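You operate a simulated robot arm through the tools that you are given. There is no shell and no other tool.

You run a simulated two-armed robot. Do the job below in one go: nothing can be reset, and whatever is moved stays where it is left.

## Task
Switch off, wind the stop screw home, then lower the frame onto it and switch off again.

It is judged by the outcome, as a careful person would: the job done as asked, and still so three seconds after it is handed in. It fails if anything else is knocked over, pushed out of place, dropped, spilled or broken.

## Robot
Two 7-joint arms with fingered hands on one trunk that stands fixed in place. Base frame: the origin is at the foot of the trunk, x ahead of it, y to its left, z up. Readings come in mm, degrees, newtons and seconds.
The left shoulder is at [30, 136, 1205], the right one opposite. Each reaches about 1253 mm from its shoulder. Payload 5 kg a hand.
The TCP of each hand is the grasp point between the finger pads, 42 mm short of the fingertips. In the tool frame z runs along the fingers and y along their closing line. The gripper opens to 208 mm; its body begins 119 mm behind the TCP. The gripper is a hand of 4 fingers: y runs from the thumb to the fingers, the wrist lies at [0, 0, -332] in the tool frame, and closing takes about 1.5 s.
Orientation is that of the tool frame in the base frame, as a unit quaternion [x, y, z, w]. With the fingers straight down and closing along the base's y, the tool's x points along the base's -x, its y along +y and its z along -z.

## Interface
- The arms move only by the tool jog_arm. It takes "left_plan", "right_plan" or both (then of equal length, played together; a hand with none holds still); each is a list of rows, each a list of 6 numbers: the shift along the tool's x, y, z in mm, then the turn, a rotation vector about the tool's x, y, z in degrees. In form: [[dx, dy, dz, wx, wy, wz], ...]. A call has 1 to 20 rows; each row is the pose to reach, as a shift and turn from the pose commanded when the call began, along the tool's axes at that moment. "left_claw" and "right_claw" are, for a hand that has rows, the closure, from 0 (fully open) to 1 (shut), set as the call begins (left out, the last holds). Rows are played at 5 a second. More than 50 mm and 8.6 degrees between two rows, or a gripper value outside its range, and nothing of the call is played. A pose out of reach is approached as far as the arm can. The call stops where the force on the tool passes 90 N (or 10 N more than at its start, if that is more) or the arm is blocked; 0.2 s more then pass. The fingers move at their own pace (about 72 mm/s each) and stop on an object; they squeeze with about 30 N. The grip force told is the motor's: it shows also when the fingers shut on nothing. Time passes only in rows, and 0.2 s behind the last, so rows that repeat a pose let the fingers close. The reply holds the time, the measured pose of the TCP, the force on the tool along the base axes, the opening and the grip force, in the units named above and with some noise, with the torque about the TCP (base axes, N m) and any sound that the robot's microphone picked up.
- Cameras (640 x 400 px; columns grow to the right, rows downward): "scene" is now at [35, -42.8, 1926.6]; the picture's right is [-0.54, -0.84, 0.00], its down [-0.66, 0.42, -0.62] and it looks along [0.53, -0.34, -0.78] (base axes); focal length 315 px, centre (320, 200). "left" rides on the left gripper at [-101, 0, -145] in its tool frame; the picture's right is [-0.01, -1.00, 0.00], its down [0.82, 0.00, -0.57] and it looks along [0.57, 0.00, 0.82] (tool axes); focal length 261 px, centre (320, 200). "right" rides on the right gripper at [101, 0, -145] in its tool frame; the picture's right is [0.00, 1.00, 0.00], its down [-0.82, 0.00, -0.57] and it looks along [-0.57, 0.00, 0.82] (tool axes); focal length 261 px, centre (320, 200). There is no depth. A picture from a camera that has moved, and an enlarged one, comes with that camera's place and axes in the base frame and with its lens.
- get_image(camera): a new picture of that camera. The clock stands still meanwhile.
- move_column(by): moves the trunk up (or, below 0, down) by that many mm; the arms and the scene camera ride with it, the base frame stays. It gives what a move gives, with no picture.
- curl_fingers(finger1, finger2, finger3, thumb_bend, hand): sets how far each is bent, from 0 (flat) to 1 (curled in); at 0.3 the hand is open as for a grip, at 0.7 the pads meet at the TCP. One left out holds its place. A second passes; each finger stops where it meets its share of the squeeze, and holds until it gets a number again. A gripper value or a shape takes the hand back. It gives what a move gives, with no picture; readings hold the bend of each and the force on the fingers (four entries, about 0 where the hand has none), thumb and palm.
- set_grasp(shape, hand): the hand has 4 fingers and takes this shape, open, in about a second: jaw (thumb against the fingers, like two jaws); tri (thumb and two fingers); tip (a fingertip pinch); poke (one finger out to press); point (the index stretched); flat (the hand flat); cup (the hand cupped); fist (a fist). The gripper value then closes the fingers along that shape, each until it touches; the sizes above hold for jaw. It gives what a move gives, with no picture.
- pan_tilt(pan, tilt): turns the head with the scene camera to pan (to the left, within 143 degrees either way) and tilt (down, from -29 to 69), counted from straight ahead of the robot. It gives what a move gives.
- close_up(camera, box): a new picture of the part [left, top, right, bottom] of that camera's present view, enlarged. The clock stands still meanwhile.
- sign_off(): hands the job in; it is judged then, once.

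Places have to be worked out from the pictures, the camera data and where the tool is seen. Open the grippers and draw the arms clear of the work before you hand the job in, unless the task says otherwise.

The tools are called after ">>>" as name(argument=value, ...) on one line, values as JSON. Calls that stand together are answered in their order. jog_arm: Moves the arms, as the interface text tells. Its arguments: {"type":"object","properties":{"left_plan":{"type":"array","items":{"type":"array","items":{"type":"number"}}},"left_claw":{"type":"number"},"right_plan":{"type":"array","items":{"type":"array","items":{"type":"number"}}},"right_claw":{"type":"number"}},"required":[]} The other tools are called the same way: move_column (by) moves the trunk up or down; set_grasp (shape, hand) gives the hand a shape; curl_fingers (finger1, finger2, finger3, thumb_bend, hand) moves the fingers one by one; pan_tilt (pan, tilt) turns the head that bears the scene camera; get_image (camera) takes a picture; close_up (camera, box) takes an enlarged picture of a part of a camera's view; sign_off () hands the job in.

At the start:

```text
t: 0.0
left_tool_pos: [639.8, -122.4, 1197.8]
left_ee_rot: [-0.001, 1.0, 0.0, 0.0]
left_ft_force: [0.3, 0.6, -0.6]
left_moment: [0.0, -0.03, 0.02]
left_opening: 207.5
left_finger_force: 0.1
left_shape: jaw
left_bend: [0.3, 0.3, 0.3, 0.3]
left_finger forces: [0.0, 0.0, 0.0, 0.0, 0.1, 0.0]
right_tool_pos: [540.3, -649.3, 1252.3]
right_ee_rot: [0.0, 1.0, 0.0, -0.001]
right_ft_force: [-0.1, -0.4, 0.7]
right_moment: [0.02, 0.0, -0.04]
right_opening: 207.8
right_finger_force: 0.0
right_shape: jaw
right_bend: [0.3, 0.3, 0.3, 0.3]
right_finger forces: [0.0, 0.0, 0.0, 0.0, 0.1, 0.1]
trunk travel left (down, up): [-225.0, 265.0]
head pan, tilt (commanded): [-32.7, 51.4]
```

scene: 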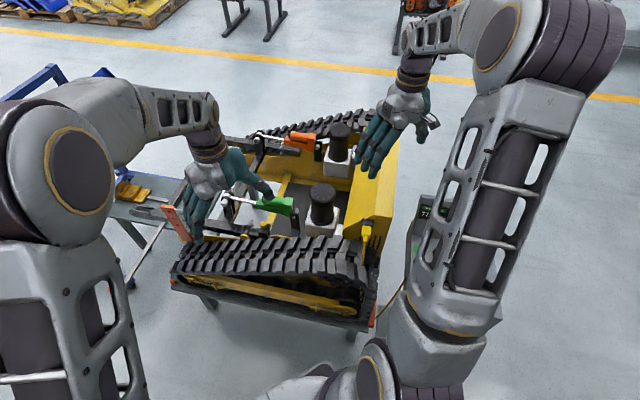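
right: 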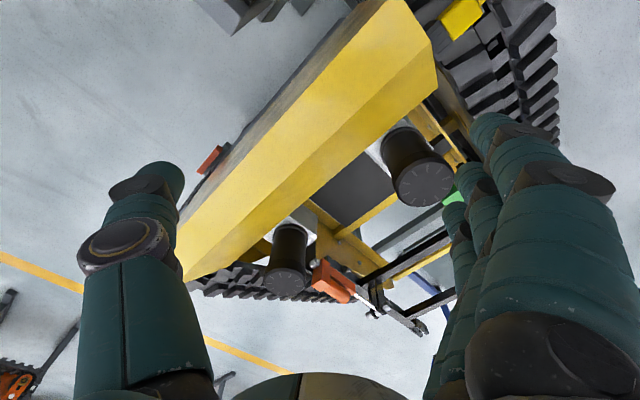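
left: 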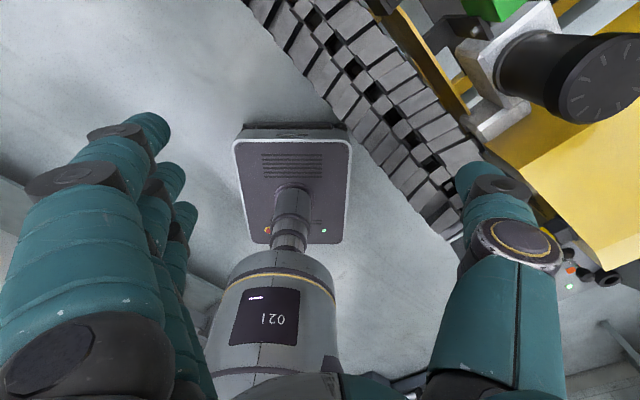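

I start by taking close-ups of the work area to understand what there is: a tracked yellow machine with two black knobs, orange and green toggle-like levers, and a switch box.

>>> close_up(camera="scene", box=[160, 90, 420, 330])

>>> close_up(camera="right", box=[180, 0, 560, 340])

>>> close_up(camera="left", box=[360, 0, 640, 300])

```text
1.67 times, centred on (290, 210) of scene
camera zoom: at [35.0, -42.8, 1926.6], right [-0.54, -0.84, 0.0], down [-0.66, 0.42, -0.62], along [0.53, -0.34, -0.78], focal length 525 px, centre (370, 183)
```

zoom: 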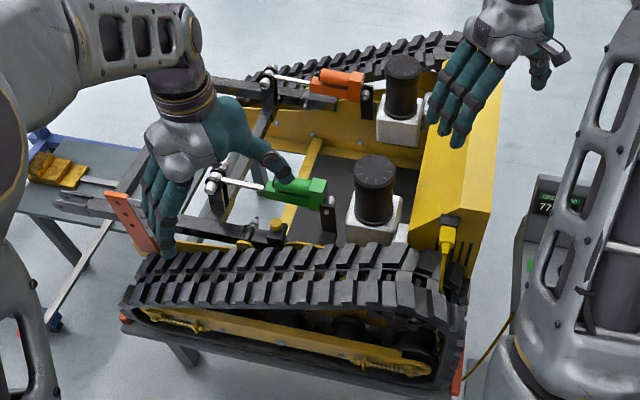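

```text
1.18 times, centred on (370, 170) of right
camera zoom: at [440.1, -649.9, 1396.6], right [0.0, 1.0, 0.0], down [0.82, 0.0, 0.57], along [0.57, 0.0, -0.82], focal length 307 px, centre (261, 235)
```

zoom: 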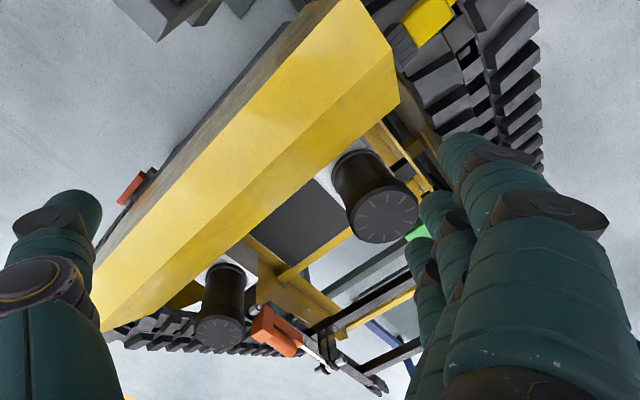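

```text
1.33 times, centred on (500, 150) of left
camera zoom: at [739.4, -122.5, 1341.5], right [0.01, -1.0, 0.0], down [-0.82, 0.0, 0.57], along [-0.57, 0.0, -0.82], focal length 348 px, centre (80, 267)
```

zoom: 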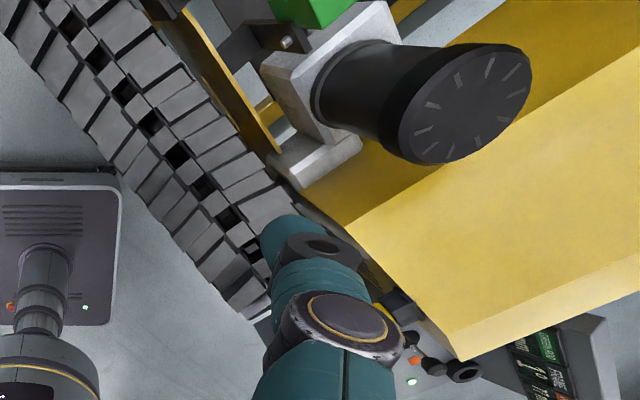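

The arms hide part of the machine, so I look around with the head first; that moves nothing else.

>>> pan_tilt(pan=-45, tilt=50)

>>> get_image(camera="scene")

>>> close_up(camera="left", box=[520, 220, 640, 320])

>>> close_up(camera="left", box=[200, 110, 380, 260])

```text
t: 0.7
left_tool_pos: [639.8, -123.6, 1198.0]
left_ee_rot: [0.0, 1.0, 0.0, -0.001]
left_ft_force: [0.0, -0.2, -0.1]
left_moment: [-0.04, -0.02, 0.02]
left_opening: 208.0
left_finger_force: 0.1
left_shape: jaw
left_bend: [0.3, 0.3, 0.3, 0.3]
left_finger forces: [0.1, 0.0, 0.1, 0.0, 0.1, 0.0]
right_tool_pos: [540.9, -649.4, 1252.9]
right_ee_rot: [0.0, 1.0, 0.0, 0.0]
right_ft_force: [0.0, 0.1, -0.1]
right_moment: [0.0, -0.02, -0.01]
right_opening: 207.5
right_finger_force: 0.1
right_shape: jaw
right_bend: [0.3, 0.3, 0.3, 0.3]
right_finger forces: [0.1, 0.2, 0.1, 0.0, 0.0, 0.1]
trunk travel left (down, up): [-225.0, 265.0]
head pan, tilt (commanded): [-45.0, 50.0]
```

```text
taken
camera scene: at [25.8, -56.2, 1928.4], right [-0.71, -0.71, 0.0], down [-0.54, 0.54, -0.64], along [0.45, -0.45, -0.77], focal length 315 px, centre (320, 200)
```

scene: 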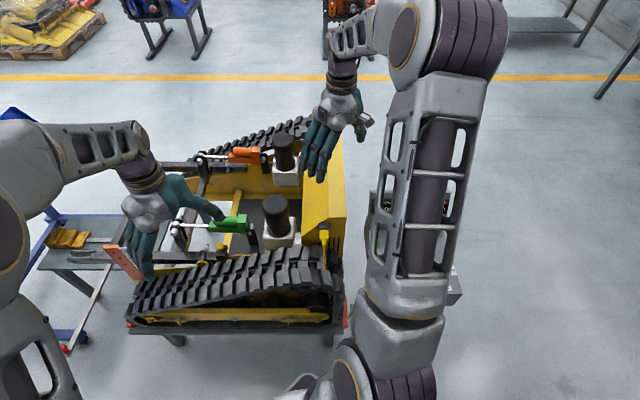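

```text
4.00 times, centred on (580, 270) of left
camera zoom: at [739.4, -122.4, 1341.5], right [0.01, -1.0, 0.0], down [-0.82, 0.0, 0.57], along [-0.57, 0.0, -0.82], focal length 1043 px, centre (-720, -80)
```

zoom: 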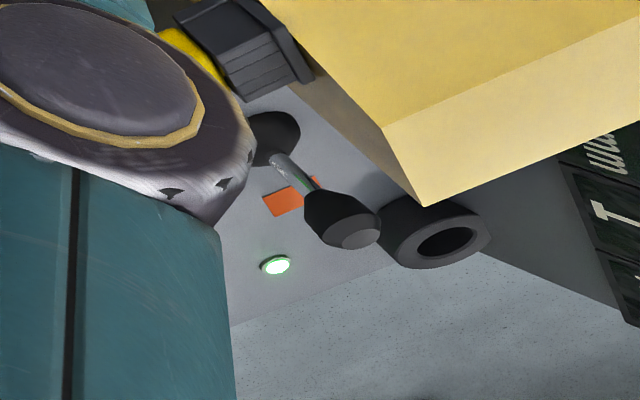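

```text
2.67 times, centred on (290, 185) of left
camera zoom: at [739.4, -122.4, 1341.5], right [0.01, -1.0, 0.0], down [-0.82, 0.0, 0.57], along [-0.57, 0.0, -0.82], focal length 695 px, centre (400, 240)
```

zoom: 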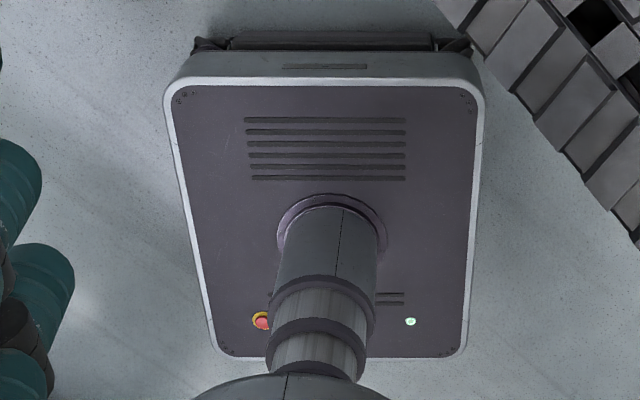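

The console with a lever and displays seems to stand near (360, -650, ~1070), hidden behind the right arm. I raise and shift the left hand toward -y, well above the machine, so its camera can look back at the console.

>>> jog_arm(left_plan=[[0, -30, -35, 0, 0, 0], [0, -65, -65, 0, 0, 0], [0, -105, -90, 0, 0, 0], [0, -145, -115, 0, 0, 0], [0, -190, -135, 0, 0, 0], [0, -230, -150, 0, 0, 0]])

>>> get_image(camera="left")

>>> get_image(camera="scene")

```text
t: 2.1
left_tool_pos: [638.2, -354.7, 1347.4]
left_ee_rot: [-0.001, 1.0, 0.002, 0.0]
left_ft_force: [1.2, -0.9, -0.8]
left_moment: [0.05, 0.04, 0.0]
left_opening: 208.0
left_finger_force: 0.0
left_shape: jaw
left_bend: [0.3, 0.3, 0.3, 0.3]
left_finger forces: [0.0, 0.0, 0.0, 0.0, 0.1, 0.0]
right_tool_pos: [539.2, -652.0, 1250.6]
right_ee_rot: [0.0, 1.0, 0.0, 0.0]
right_ft_force: [-0.9, -0.8, -1.0]
right_moment: [0.17, -0.03, 0.01]
right_opening: 207.9
right_finger_force: 0.0
right_shape: jaw
right_bend: [0.3, 0.3, 0.3, 0.3]
right_finger forces: [0.0, 0.0, 0.0, 0.1, 0.0, 0.0]
trunk travel left (down, up): [-225.0, 265.0]
head pan, tilt (commanded): [-45.0, 50.0]
```

```text
taken
camera left: at [737.5, -354.4, 1491.3], right [0.01, -1.0, 0.0], down [-0.82, -0.01, 0.57], along [-0.57, 0.0, -0.82], focal length 261 px, centre (320, 200)
```

left: 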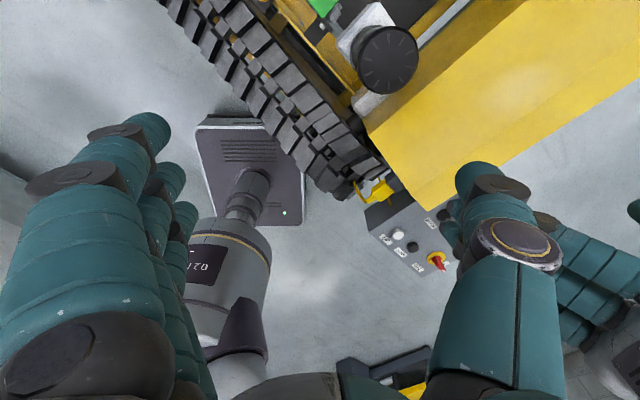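

```text
taken
camera scene: at [25.8, -58.9, 1928.3], right [-0.71, -0.71, 0.0], down [-0.54, 0.54, -0.64], along [0.45, -0.45, -0.77], focal length 315 px, centre (320, 200)
```

scene: 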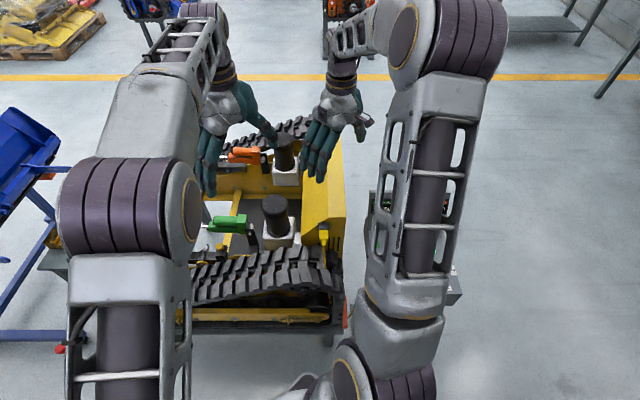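

A control box shows up in the left view; I enlarge it.

>>> close_up(camera="left", box=[340, 170, 480, 290])

>>> close_up(camera="left", box=[300, 0, 480, 110])

>>> close_up(camera="scene", box=[170, 110, 370, 240])

```text
3.33 times, centred on (410, 230) of left
camera zoom: at [737.5, -354.4, 1491.3], right [0.01, -1.0, 0.0], down [-0.82, -0.01, 0.57], along [-0.57, 0.0, -0.82], focal length 869 px, centre (20, 100)
```

zoom: 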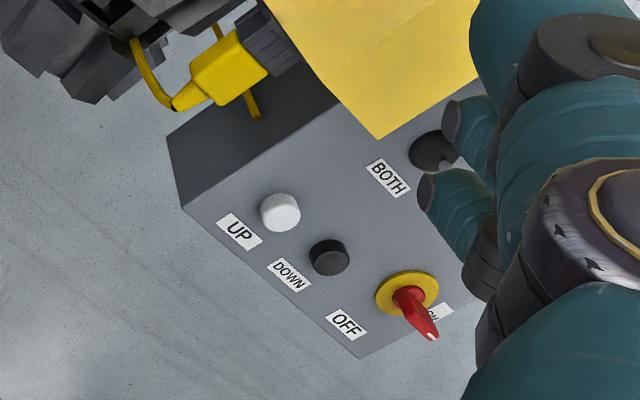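

```text
3.56 times, centred on (390, 55) of left
camera zoom: at [737.5, -354.4, 1491.3], right [0.01, -1.0, 0.0], down [-0.82, -0.01, 0.57], along [-0.57, 0.0, -0.82], focal length 927 px, centre (71, 716)
```

zoom: 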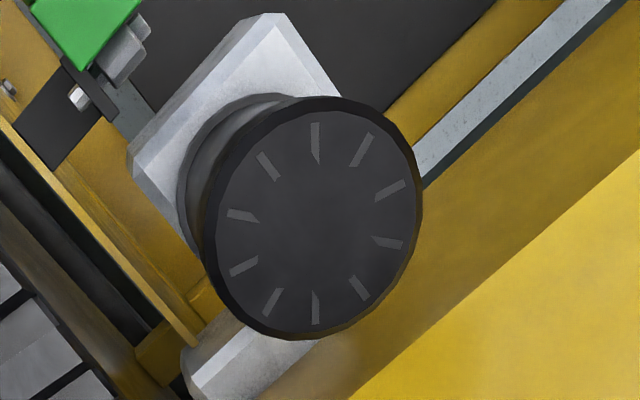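

```text
3.08 times, centred on (270, 175) of scene
camera zoom: at [25.8, -58.9, 1928.3], right [-0.71, -0.71, 0.0], down [-0.54, 0.54, -0.64], along [0.45, -0.45, -0.77], focal length 969 px, centre (474, 277)
```

zoom: 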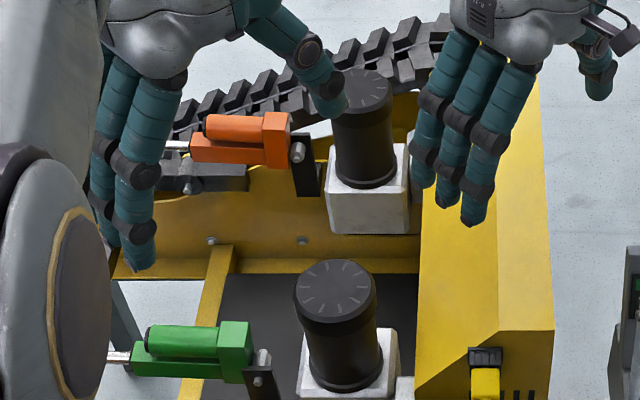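

The box carries an OFF/ON rotary switch (red handle on yellow disc, apparently at ON), UP and DOWN buttons, and a BOTH selector. I now draw the left arm back to the left to uncover the front of the machine.

>>> jog_arm(left_plan=[[0, 30, -30, 0, 0, 0], [0, 75, -50, 0, 0, 0], [10, 120, -50, 0, 0, 0], [20, 165, -50, 0, 0, 0], [30, 210, -50, 0, 0, 0], [40, 255, -50, 0, 0, 0], [50, 300, -50, 0, 0, 0], [60, 345, -50, 0, 0, 0], [70, 390, -50, 0, 0, 0], [80, 435, -50, 0, 0, 0], [88, 480, -50, 0, 0, 0], [100, 525, -50, 0, 0, 0], [110, 570, -50, 0, 0, 0]])

>>> pan_tilt(pan=-25, tilt=45)

>>> get_image(camera="scene")

>>> get_image(camera="left")

```text
t: 4.9
left_tool_pos: [527.3, 218.5, 1397.5]
left_ee_rot: [0.0, 1.0, 0.0, 0.0]
left_ft_force: [-0.7, 0.7, -0.8]
left_moment: [-0.1, -0.03, 0.03]
left_opening: 208.1
left_finger_force: 0.0
left_shape: jaw
left_bend: [0.3, 0.3, 0.3, 0.3]
left_finger forces: [0.1, 0.0, 0.1, 0.0, 0.0, 0.0]
right_tool_pos: [537.7, -647.2, 1253.9]
right_ee_rot: [0.001, 1.0, -0.001, 0.0]
right_ft_force: [-0.2, 0.8, 1.1]
right_moment: [-0.14, 0.01, -0.02]
right_opening: 207.7
right_finger_force: 0.1
right_shape: jaw
right_bend: [0.3, 0.3, 0.3, 0.3]
right_finger forces: [0.1, 0.1, 0.0, 0.0, 0.0, 0.0]
trunk travel left (down, up): [-225.0, 265.0]
head pan, tilt (commanded): [-45.0, 50.0]
```

```text
t: 5.8
left_tool_pos: [529.5, 218.1, 1398.4]
left_ee_rot: [0.0, 1.0, 0.0, 0.0]
left_ft_force: [0.2, -0.2, 0.3]
left_moment: [0.0, -0.02, -0.01]
left_opening: 208.0
left_finger_force: 0.1
left_shape: jaw
left_bend: [0.3, 0.3, 0.3, 0.3]
left_finger forces: [0.1, 0.0, 0.0, 0.1, 0.1, 0.0]
right_tool_pos: [540.1, -649.8, 1252.6]
right_ee_rot: [0.0, 1.0, 0.0, 0.001]
right_ft_force: [-0.2, -0.5, -0.5]
right_moment: [-0.01, 0.0, 0.0]
right_opening: 207.7
right_finger_force: 0.1
right_shape: jaw
right_bend: [0.3, 0.3, 0.3, 0.3]
right_finger forces: [0.0, 0.0, 0.0, 0.0, 0.0, 0.0]
trunk travel left (down, up): [-225.0, 265.0]
head pan, tilt (commanded): [-25.0, 45.0]
```

```text
taken
camera scene: at [44.8, -36.3, 1935.3], right [-0.42, -0.91, 0.0], down [-0.64, 0.3, -0.71], along [0.64, -0.3, -0.71], focal length 315 px, centre (320, 200)
```

scene: 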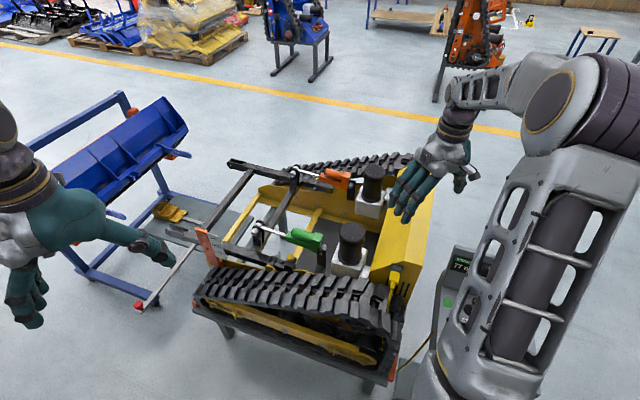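

```text
taken
camera left: at [628.1, 217.2, 1542.1], right [0.01, -1.0, 0.0], down [-0.82, 0.0, 0.57], along [-0.57, 0.0, -0.82], focal length 261 px, centre (320, 200)
```

left: 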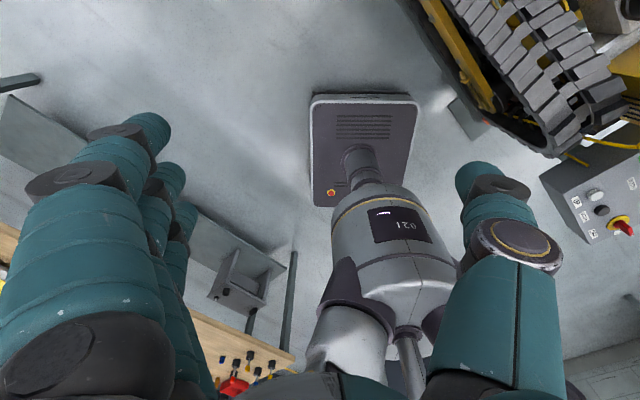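

Now the front of the machine is visible: a dark front frame with an orange plate, driven by the green and orange cylinders. I enlarge that region.

>>> close_up(camera="scene", box=[180, 140, 340, 280])

>>> close_up(camera="scene", box=[270, 150, 430, 290])

>>> close_up(camera="scene", box=[370, 220, 530, 360])

>>> close_up(camera="left", box=[530, 120, 640, 260])

```text
2.86 times, centred on (260, 210) of scene
camera zoom: at [44.8, -36.3, 1935.3], right [-0.42, -0.91, 0.0], down [-0.64, 0.3, -0.71], along [0.64, -0.3, -0.71], focal length 900 px, centre (491, 171)
```

zoom: 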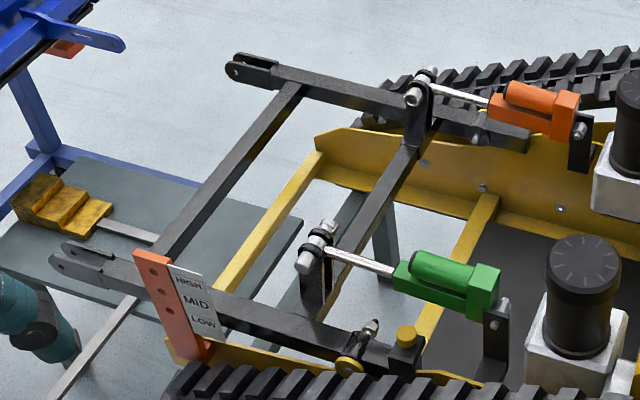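

```text
2.86 times, centred on (350, 220) of scene
camera zoom: at [44.8, -36.3, 1935.3], right [-0.42, -0.91, 0.0], down [-0.64, 0.3, -0.71], along [0.64, -0.3, -0.71], focal length 900 px, centre (234, 143)
```

zoom: 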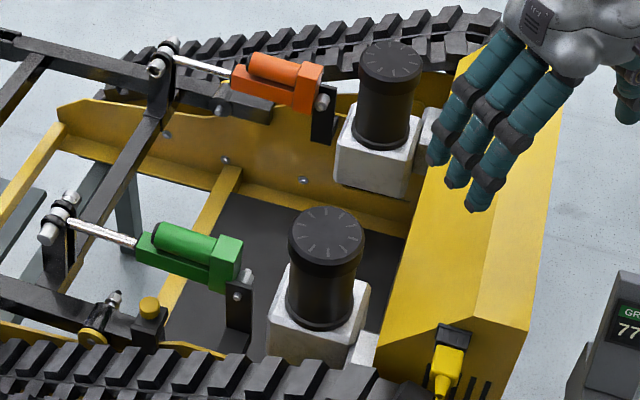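

```text
2.86 times, centred on (450, 290) of scene
camera zoom: at [44.8, -36.3, 1935.3], right [-0.42, -0.91, 0.0], down [-0.64, 0.3, -0.71], along [0.64, -0.3, -0.71], focal length 900 px, centre (-51, -57)
```

zoom: 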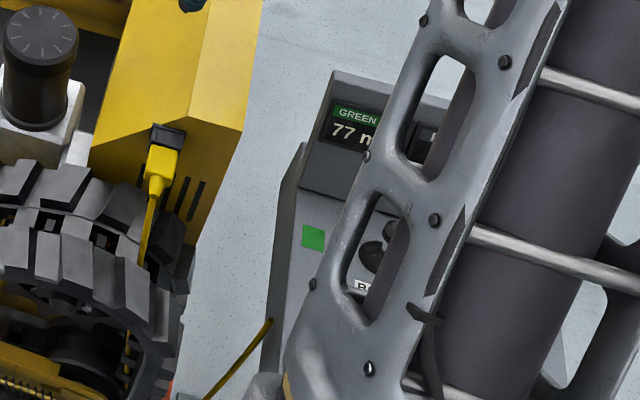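

```text
2.86 times, centred on (585, 190) of left
camera zoom: at [628.1, 217.2, 1542.1], right [0.01, -1.0, 0.0], down [-0.82, 0.0, 0.57], along [-0.57, 0.0, -0.82], focal length 745 px, centre (-437, 229)
```

zoom: 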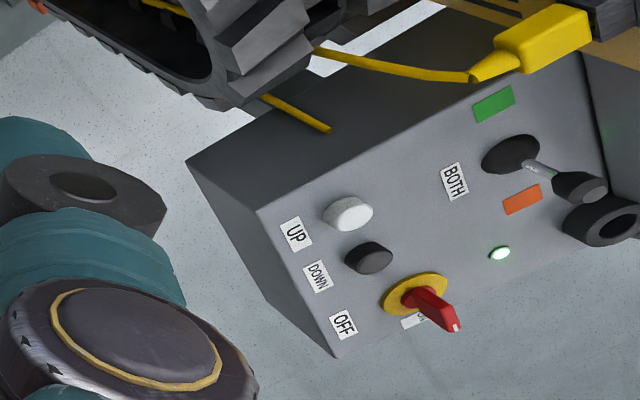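

The close-ups are rendered sharply, so I zoom tightly on the stop screw area, the displays and the selector.

>>> close_up(camera="scene", box=[250, 225, 350, 290])

>>> close_up(camera="scene", box=[280, 240, 330, 280])

>>> close_up(camera="scene", box=[430, 235, 500, 280])

>>> close_up(camera="left", box=[570, 170, 640, 245])

```text
6.15 times, centred on (300, 258) of scene
camera zoom: at [44.8, -36.3, 1935.3], right [-0.42, -0.91, 0.0], down [-0.64, 0.3, -0.71], along [0.64, -0.3, -0.71], focal length 1938 px, centre (443, -154)
```

zoom: 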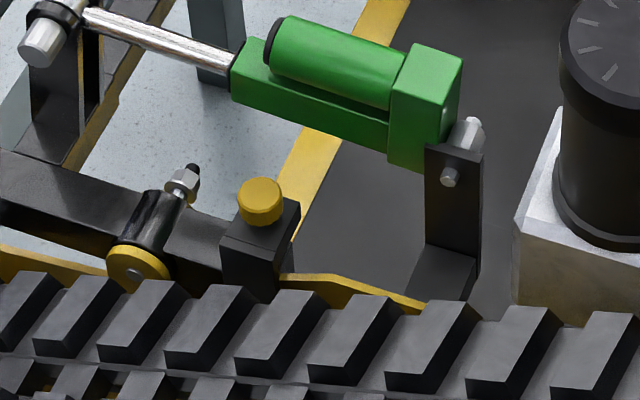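

```text
10.00 times, centred on (305, 260) of scene
camera zoom: at [44.8, -36.3, 1935.3], right [-0.42, -0.91, 0.0], down [-0.64, 0.3, -0.71], along [0.64, -0.3, -0.71], focal length 3148 px, centre (470, -400)
```

zoom: 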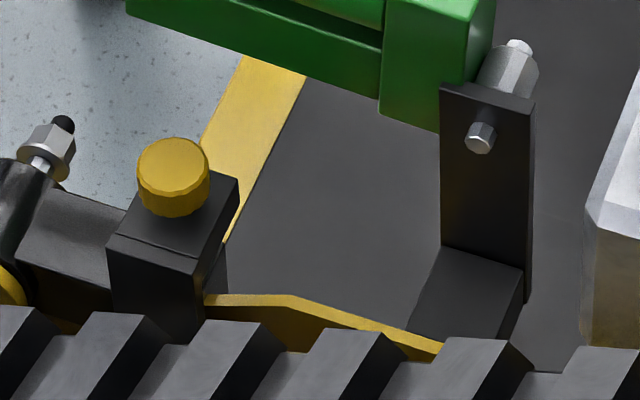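

```text
8.89 times, centred on (465, 258) of scene
camera zoom: at [44.8, -36.3, 1935.3], right [-0.42, -0.91, 0.0], down [-0.64, 0.3, -0.71], along [0.64, -0.3, -0.71], focal length 2799 px, centre (-969, -311)
```

zoom: 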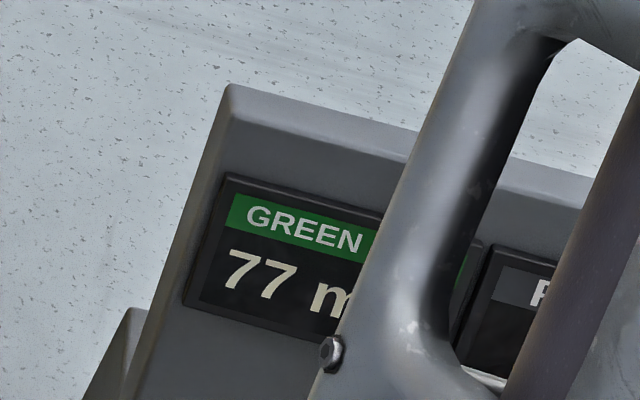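

```text
5.33 times, centred on (605, 208) of left
camera zoom: at [628.1, 217.2, 1542.1], right [0.01, -1.0, 0.0], down [-0.82, 0.0, 0.57], along [-0.57, 0.0, -0.82], focal length 1390 px, centre (-1200, 160)
```

zoom: 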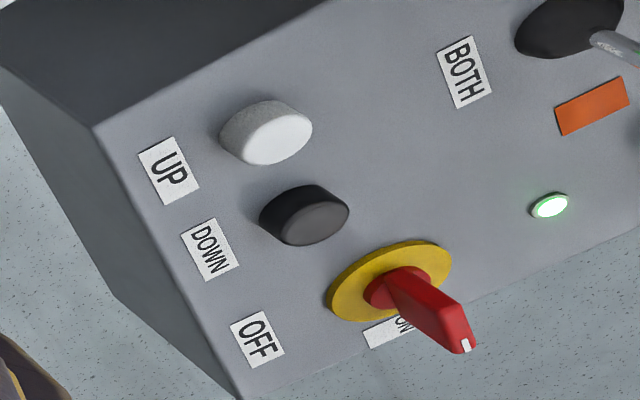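

The panel appears horizontal at z≈900 with UP ≈(212,-589), DOWN ≈(159,-645), the ON/OFF switch ≈(105,-734) and the selector ≈(283,-706). I bring the right hand back at a safe height so its camera can look down at the panel, in stages.

>>> jog_arm(right_plan=[[0, 0, -40, 0, 0, 0], [40, 0, -60, 0, 0, 0], [85, 0, -60, 0, 0, 0], [130, 0, -60, 0, 0, 0], [175, 0, -60, 0, 0, 0], [220, 0, -60, 0, 0, 0], [265, 0, -60, 0, 0, 0], [300, 0, -60, 0, 0, 0]])

>>> get_image(camera="right")

>>> get_image(camera="scene")

>>> get_image(camera="left")

```text
t: 7.6
left_tool_pos: [527.6, 217.4, 1397.8]
left_ee_rot: [0.0, 1.0, 0.001, 0.0]
left_ft_force: [-1.0, 0.6, 0.8]
left_moment: [0.01, -0.1, 0.03]
left_opening: 207.9
left_finger_force: 0.0
left_shape: jaw
left_bend: [0.3, 0.3, 0.3, 0.3]
left_finger forces: [0.1, 0.0, 0.1, 0.0, 0.0, 0.0]
right_tool_pos: [239.3, -647.4, 1312.2]
right_ee_rot: [-0.001, 1.0, -0.001, 0.0]
right_ft_force: [-1.1, 1.3, 0.5]
right_moment: [-0.04, -0.03, 0.04]
right_opening: 207.8
right_finger_force: 0.0
right_shape: jaw
right_bend: [0.3, 0.3, 0.3, 0.3]
right_finger forces: [0.0, 0.1, 0.0, 0.1, 0.1, 0.0]
trunk travel left (down, up): [-225.0, 265.0]
head pan, tilt (commanded): [-25.0, 45.0]
```

```text
taken
camera right: at [138.7, -647.8, 1456.3], right [0.0, 1.0, 0.0], down [0.82, 0.0, 0.57], along [0.57, 0.0, -0.82], focal length 261 px, centre (320, 200)
```

right: 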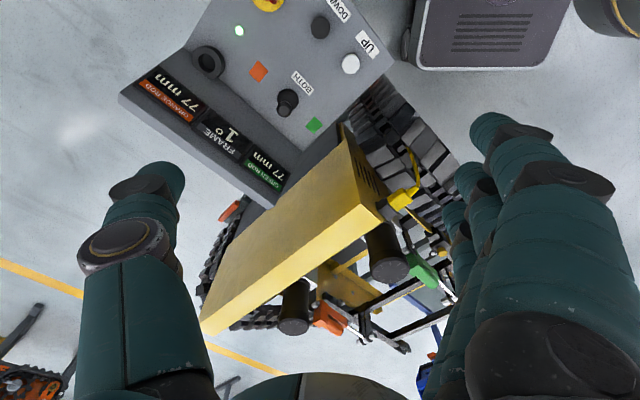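

```text
taken
camera scene: at [43.3, -35.8, 1935.4], right [-0.42, -0.91, 0.0], down [-0.64, 0.3, -0.71], along [0.64, -0.3, -0.71], focal length 315 px, centre (320, 200)
```

scene: 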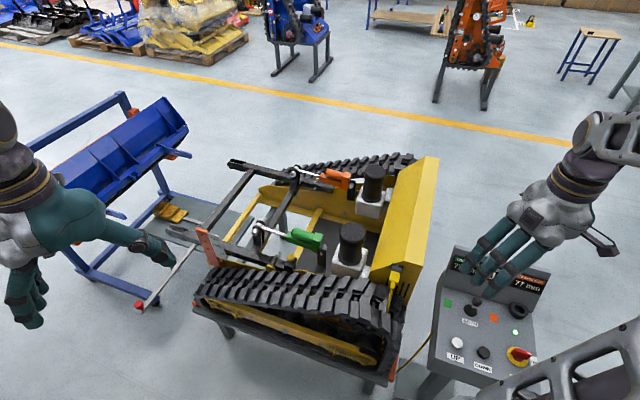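

```text
taken
camera left: at [626.6, 218.3, 1542.7], right [0.01, -1.0, 0.0], down [-0.82, 0.0, 0.57], along [-0.57, 0.0, -0.82], focal length 261 px, centre (320, 200)
```

left: 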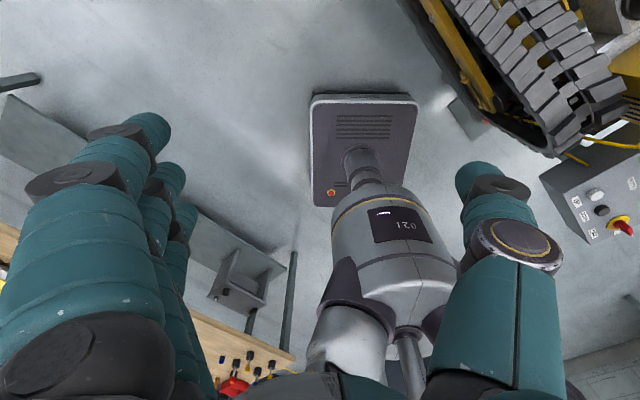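

The displays read GREEN ROD 77 mm, FRAME ?°, ORANGE ROD 77 mm. I enlarge panel and displays.

>>> close_up(camera="right", box=[120, 60, 300, 200])

>>> close_up(camera="right", box=[180, 0, 400, 140])

>>> close_up(camera="scene", box=[420, 240, 560, 390])

>>> close_up(camera="right", box=[330, 200, 470, 360])

```text
2.86 times, centred on (210, 130) of right
camera zoom: at [138.7, -647.8, 1456.3], right [0.0, 1.0, 0.0], down [0.82, 0.0, 0.57], along [0.57, 0.0, -0.82], focal length 745 px, centre (634, 400)
```

zoom: 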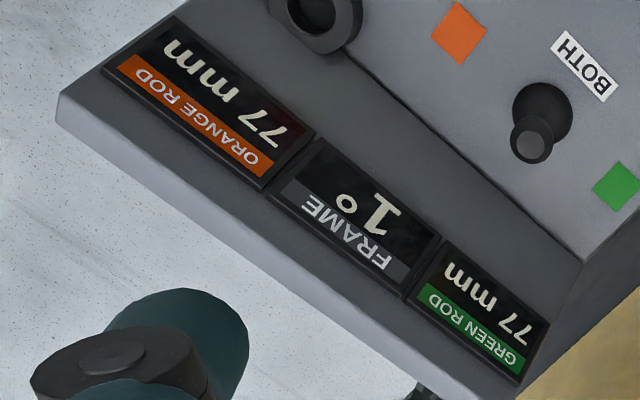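

```text
2.86 times, centred on (290, 70) of right
camera zoom: at [138.7, -647.8, 1456.3], right [0.0, 1.0, 0.0], down [0.82, 0.0, 0.57], along [0.57, 0.0, -0.82], focal length 745 px, centre (406, 571)
```

zoom: 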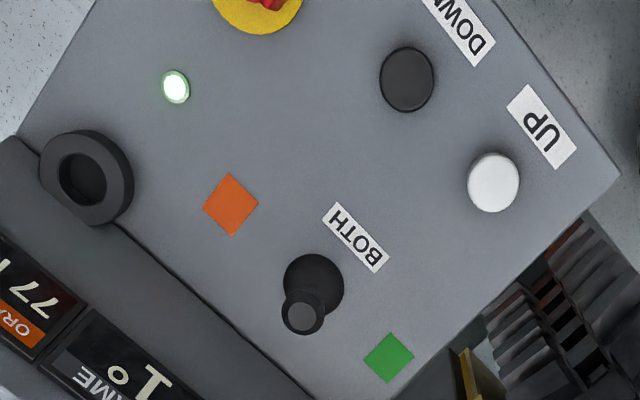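

```text
2.67 times, centred on (490, 315) of scene
camera zoom: at [43.3, -35.8, 1935.4], right [-0.42, -0.91, 0.0], down [-0.64, 0.3, -0.71], along [0.64, -0.3, -0.71], focal length 840 px, centre (-133, -107)
```

zoom: 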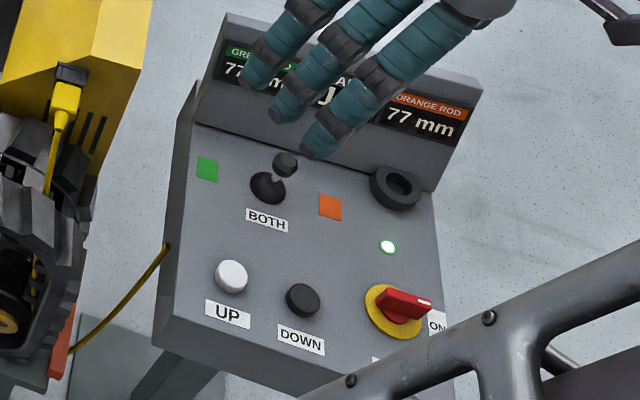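

```text
2.50 times, centred on (400, 280) of right
camera zoom: at [138.7, -647.8, 1456.3], right [0.0, 1.0, 0.0], down [0.82, 0.0, 0.57], along [0.57, 0.0, -0.82], focal length 652 px, centre (120, 0)
```

zoom: 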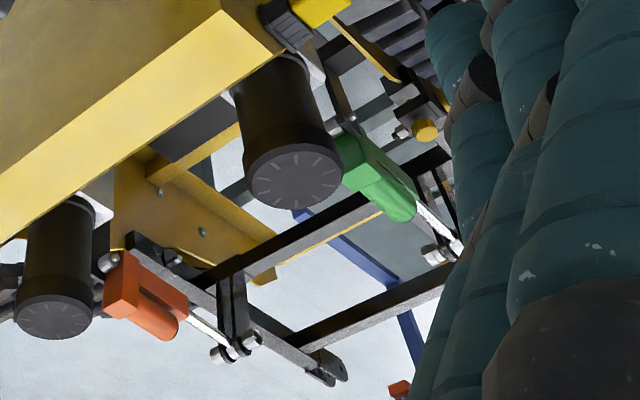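

The lamp is lit and the switch handle points at ON. I take tight views of the stop screw (yellow knob near the green rod) from both cameras to understand its mechanism.

>>> close_up(camera="right", box=[400, 200, 450, 260])

>>> close_up(camera="scene", box=[275, 235, 315, 275])

>>> close_up(camera="scene", box=[190, 220, 230, 270])

>>> close_up(camera="scene", box=[260, 150, 360, 220])

```text
6.67 times, centred on (425, 230) of right
camera zoom: at [138.7, -647.8, 1456.3], right [0.0, 1.0, 0.0], down [0.82, 0.0, 0.57], along [0.57, 0.0, -0.82], focal length 1738 px, centre (-380, 0)
```

zoom: 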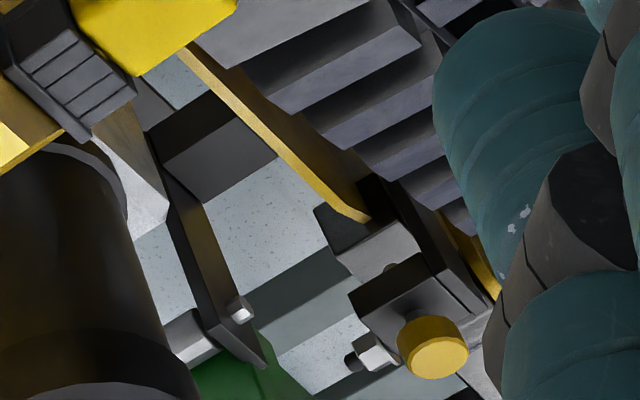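

```text
10.00 times, centred on (295, 255) of scene
camera zoom: at [43.3, -35.8, 1935.4], right [-0.42, -0.91, 0.0], down [-0.64, 0.3, -0.71], along [0.64, -0.3, -0.71], focal length 3148 px, centre (570, -350)
```

zoom: 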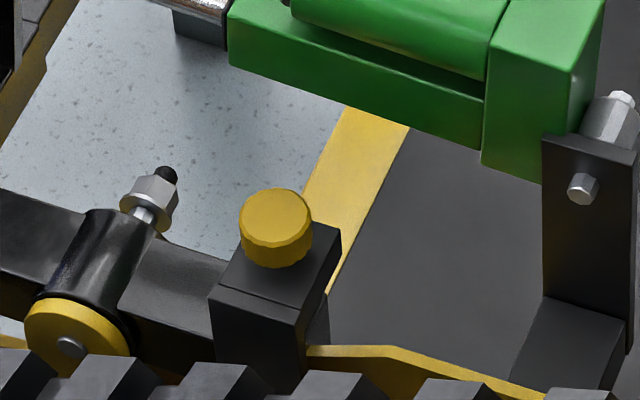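

```text
8.00 times, centred on (210, 245) of scene
camera zoom: at [43.3, -35.8, 1935.4], right [-0.42, -0.91, 0.0], down [-0.64, 0.3, -0.71], along [0.64, -0.3, -0.71], focal length 2519 px, centre (1200, -160)
```

zoom: 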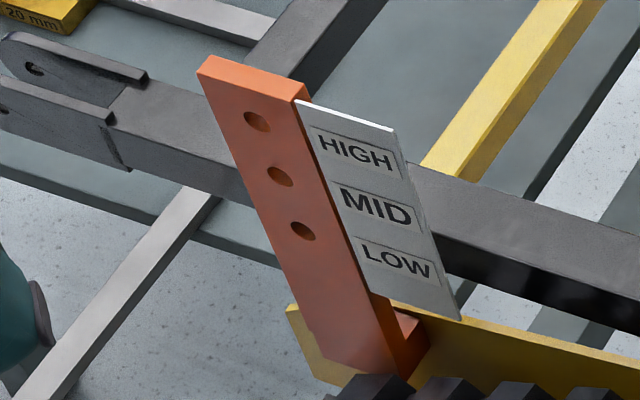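

```text
5.71 times, centred on (310, 185) of scene
camera zoom: at [43.3, -35.8, 1935.4], right [-0.42, -0.91, 0.0], down [-0.64, 0.3, -0.71], along [0.64, -0.3, -0.71], focal length 1799 px, centre (377, 286)
```

zoom: 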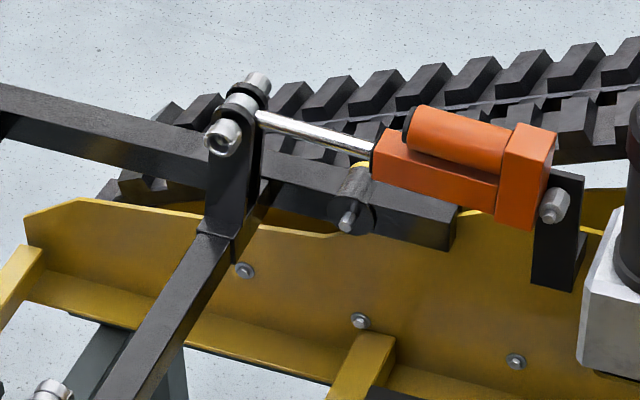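

The stop screw is the yellow knob at about (773,-245,848), standing proud of its black block beside the frame's tail. First job is the switch: I shape the right hand to "poke" and look at where its finger is.

>>> set_grasp(hand="right", shape="poke")

>>> get_image(camera="right")

>>> get_image(camera="scene")

```text
t: 8.5
left_tool_pos: [528.7, 217.6, 1398.3]
left_ee_rot: [-0.001, 1.0, 0.0, 0.001]
left_ft_force: [-0.1, 0.1, -0.5]
left_moment: [0.01, -0.03, 0.0]
left_opening: 208.3
left_finger_force: 0.1
left_shape: jaw
left_bend: [0.3, 0.3, 0.3, 0.3]
left_finger forces: [0.0, 0.1, 0.0, 0.1, 0.0, 0.1]
right_tool_pos: [238.6, -647.3, 1310.1]
right_ee_rot: [0.0, 1.0, 0.0, -0.001]
right_ft_force: [0.9, -0.7, 0.4]
right_moment: [0.0, -0.04, 0.03]
right_opening: 0.0
right_finger_force: 0.1
right_shape: poke
right_bend: [1.0, 1.0, 1.0, 0.45]
right_finger forces: [0.0, 0.0, 0.0, 0.0, 0.0, 0.1]
trunk travel left (down, up): [-225.0, 265.0]
head pan, tilt (commanded): [-25.0, 45.0]
```

```text
taken
camera right: at [139.4, -648.0, 1456.2], right [0.0, 1.0, 0.0], down [0.82, 0.0, 0.57], along [0.57, 0.0, -0.82], focal length 261 px, centre (320, 200)
```

right: 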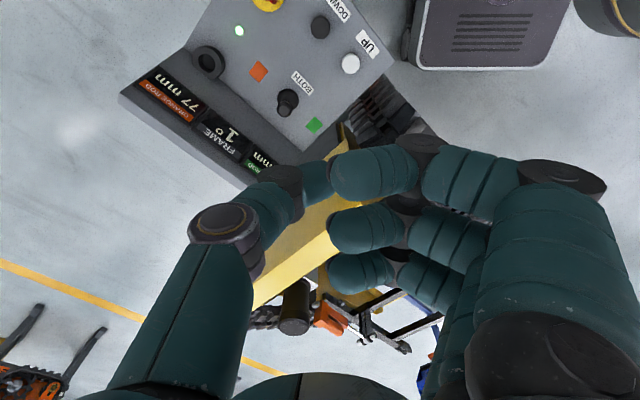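

```text
taken
camera scene: at [44.3, -36.1, 1935.4], right [-0.42, -0.91, 0.0], down [-0.64, 0.3, -0.71], along [0.64, -0.3, -0.71], focal length 315 px, centre (320, 200)
```

scene: 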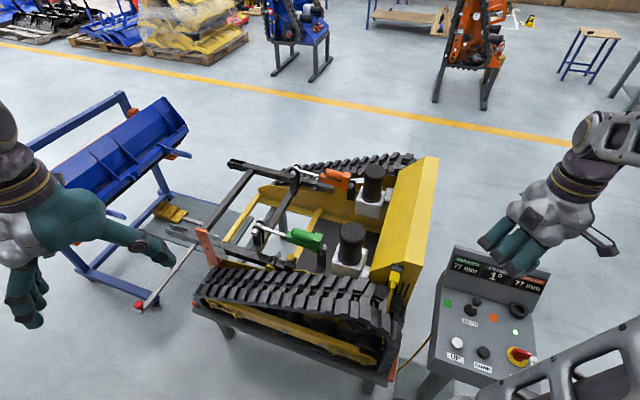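

The poke shape leaves all fingers curled with the thumb half bent; I try "point" (index stretched) and look.

>>> set_grasp(hand="right", shape="point")

>>> get_image(camera="right")

>>> close_up(camera="scene", box=[430, 100, 640, 300])

```text
t: 9.4
left_tool_pos: [528.4, 217.6, 1398.5]
left_ee_rot: [0.0, 1.0, 0.0, 0.0]
left_ft_force: [-0.1, -0.2, -0.6]
left_moment: [0.04, 0.01, 0.01]
left_opening: 207.7
left_finger_force: 0.0
left_shape: jaw
left_bend: [0.3, 0.3, 0.3, 0.3]
left_finger forces: [0.0, 0.0, 0.1, 0.0, 0.1, 0.0]
right_tool_pos: [238.8, -647.7, 1312.1]
right_ee_rot: [0.0, 1.0, 0.0, 0.0]
right_ft_force: [-1.0, 0.0, -0.3]
right_moment: [0.0, 0.0, -0.01]
right_opening: 201.7
right_finger_force: 0.1
right_shape: point
right_bend: [0.7, 1.0, 1.0, 0.93]
right_finger forces: [0.0, 0.0, 0.0, 0.0, 0.1, 0.1]
trunk travel left (down, up): [-225.0, 265.0]
head pan, tilt (commanded): [-25.0, 45.0]
```

```text
taken
camera right: at [139.8, -648.1, 1456.1], right [0.0, 1.0, 0.0], down [0.82, 0.0, 0.57], along [0.57, 0.0, -0.82], focal length 261 px, centre (320, 200)
```

right: 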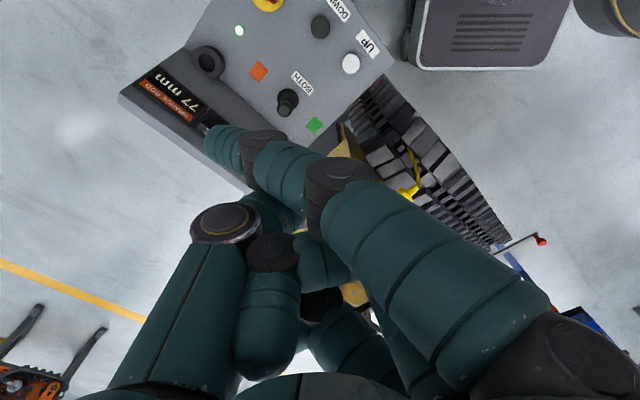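

```text
2.00 times, centred on (535, 200) of scene
camera zoom: at [44.7, -36.2, 1935.3], right [-0.42, -0.91, 0.0], down [-0.64, 0.3, -0.71], along [0.64, -0.3, -0.71], focal length 630 px, centre (-110, 200)
```

zoom: 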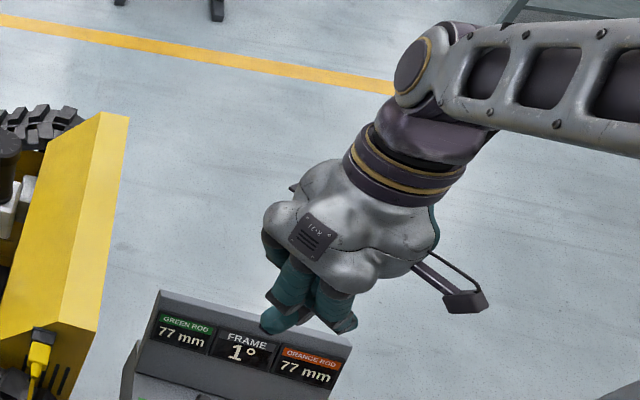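

The index at bend 0.7 slants across to the thumb side. I look at the "tip" shape, which may suit both the switch handle and the screw knob.

>>> set_grasp(hand="right", shape="tip")

>>> get_image(camera="right")

>>> jog_arm(right_plan=[[0, 0, 0, 0, 0, 0], [0, 0, 0, 0, 0, 0], [0, 0, 0, 0, 0, 0], [0, 0, 0, 0, 0, 0], [0, 0, 0, 0, 0, 0], [0, 0, 0, 0, 0, 0], [0, 0, 0, 0, 0, 0], [0, 0, 0, 0, 0, 0]], right_claw=1.0)

>>> get_image(camera="right")

>>> close_up(camera="scene", box=[470, 150, 640, 300])

```text
t: 10.3
left_tool_pos: [528.8, 217.5, 1397.5]
left_ee_rot: [-0.001, 1.0, 0.0, 0.0]
left_ft_force: [0.2, 0.2, 0.3]
left_moment: [0.04, -0.02, -0.01]
left_opening: 207.9
left_finger_force: 0.0
left_shape: jaw
left_bend: [0.3, 0.3, 0.3, 0.3]
left_finger forces: [0.1, 0.1, 0.1, 0.0, 0.0, 0.0]
right_tool_pos: [239.6, -648.7, 1312.5]
right_ee_rot: [0.0, 1.0, 0.0, 0.0]
right_ft_force: [-0.7, -0.1, -0.7]
right_moment: [-0.01, -0.01, 0.0]
right_opening: 207.7
right_finger_force: 0.1
right_shape: tip
right_bend: [0.06, 0.3, 0.05, 0.3]
right_finger forces: [0.1, 0.1, 0.0, 0.1, 0.0, 0.0]
trunk travel left (down, up): [-225.0, 265.0]
head pan, tilt (commanded): [-25.0, 45.0]
```

```text
taken
camera right: at [139.8, -648.3, 1456.0], right [0.0, 1.0, 0.0], down [0.82, 0.0, 0.57], along [0.57, 0.0, -0.82], focal length 261 px, centre (320, 200)
```

right: 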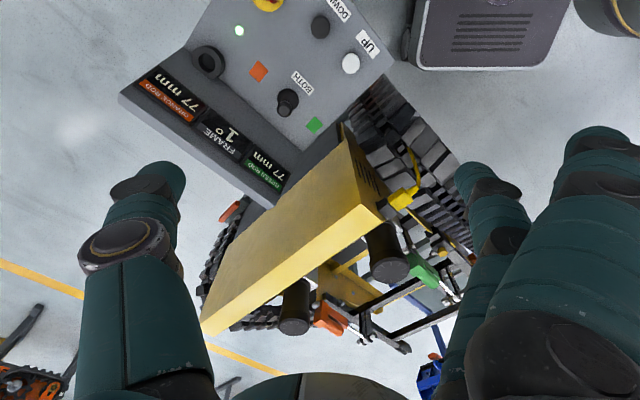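

```text
t: 12.1
left_tool_pos: [528.2, 217.9, 1396.4]
left_ee_rot: [0.0, 1.0, 0.001, 0.0]
left_ft_force: [-1.2, -1.2, -1.5]
left_moment: [0.03, 0.0, -0.01]
left_opening: 208.0
left_finger_force: 0.1
left_shape: jaw
left_bend: [0.3, 0.3, 0.3, 0.3]
left_finger forces: [0.0, 0.0, 0.0, 0.0, 0.1, 0.0]
right_tool_pos: [239.1, -648.2, 1313.0]
right_ee_rot: [0.0, 1.0, -0.001, 0.0]
right_ft_force: [0.1, -0.5, -0.3]
right_moment: [0.0, -0.02, 0.01]
right_opening: 0.0
right_finger_force: 24.9
right_shape: tip
right_bend: [0.13, 0.7, 0.13, 0.7]
right_finger forces: [0.1, 0.0, 0.0, 0.0, 0.1, 0.1]
trunk travel left (down, up): [-225.0, 265.0]
head pan, tilt (commanded): [-25.0, 45.0]
```

```text
taken
camera right: at [139.6, -648.0, 1456.1], right [0.0, 1.0, 0.0], down [0.82, 0.0, 0.57], along [0.57, 0.0, -0.82], focal length 261 px, centre (320, 200)
```

right: 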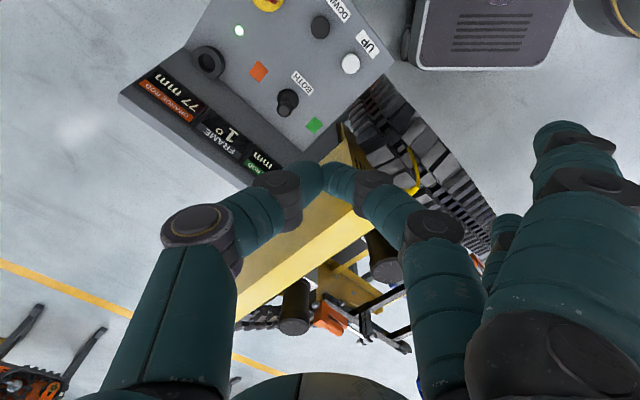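

```text
2.67 times, centred on (555, 225) of scene
camera zoom: at [44.8, -36.0, 1935.3], right [-0.42, -0.91, 0.0], down [-0.64, 0.3, -0.71], along [0.64, -0.3, -0.71], focal length 840 px, centre (-307, 133)
```

zoom: 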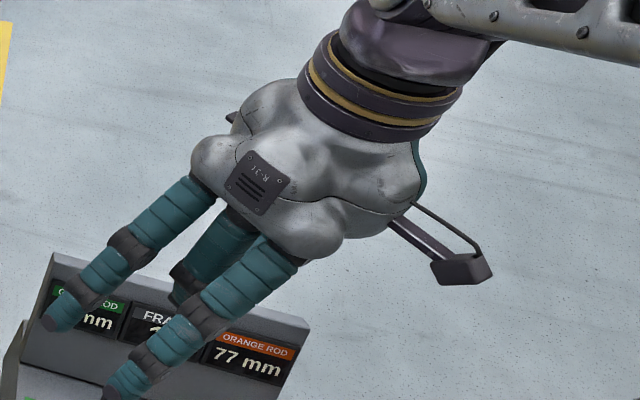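

In "tip" only the middle finger and thumb pinch, with tips on the tool axis at about z=+35. I fold fingers 1 and 3 away and open the pinch to roughly 50 mm, then check how it looks.

>>> curl_fingers(hand="right", finger1=1.0, finger2=0.6, finger3=1.0, thumb_bend=0.6)

>>> get_image(camera="right")

>>> close_up(camera="scene", box=[470, 150, 640, 300])

```text
t: 13.1
left_tool_pos: [527.6, 217.0, 1397.6]
left_ee_rot: [0.001, 1.0, 0.001, 0.0]
left_ft_force: [0.1, 0.0, -0.1]
left_moment: [0.0, 0.02, 0.02]
left_opening: 207.9
left_finger_force: 0.1
left_shape: jaw
left_bend: [0.3, 0.3, 0.3, 0.3]
left_finger forces: [0.0, 0.0, 0.0, 0.0, 0.0, 0.0]
right_tool_pos: [239.0, -648.5, 1311.4]
right_ee_rot: [0.0, 1.0, 0.0, -0.001]
right_ft_force: [0.6, 0.8, 0.5]
right_moment: [0.0, 0.0, 0.0]
right_opening: 76.7
right_finger_force: 0.1
right_shape: fingers
right_bend: [1.0, 0.6, 1.0, 0.6]
right_finger forces: [0.1, 0.0, 0.0, 0.0, 0.0, 0.1]
trunk travel left (down, up): [-225.0, 265.0]
head pan, tilt (commanded): [-25.0, 45.0]
```

```text
taken
camera right: at [139.6, -648.0, 1456.1], right [0.0, 1.0, 0.0], down [0.82, 0.0, 0.57], along [0.57, 0.0, -0.82], focal length 261 px, centre (320, 200)
```

right: 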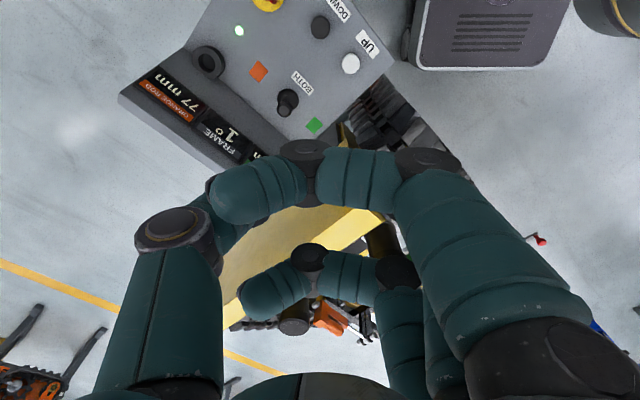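

```text
2.67 times, centred on (555, 225) of scene
camera zoom: at [44.8, -36.0, 1935.3], right [-0.42, -0.91, 0.0], down [-0.64, 0.3, -0.71], along [0.64, -0.3, -0.71], focal length 840 px, centre (-307, 133)
```

zoom: 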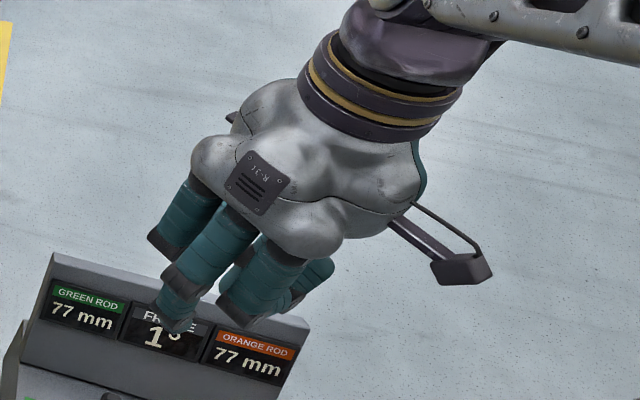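

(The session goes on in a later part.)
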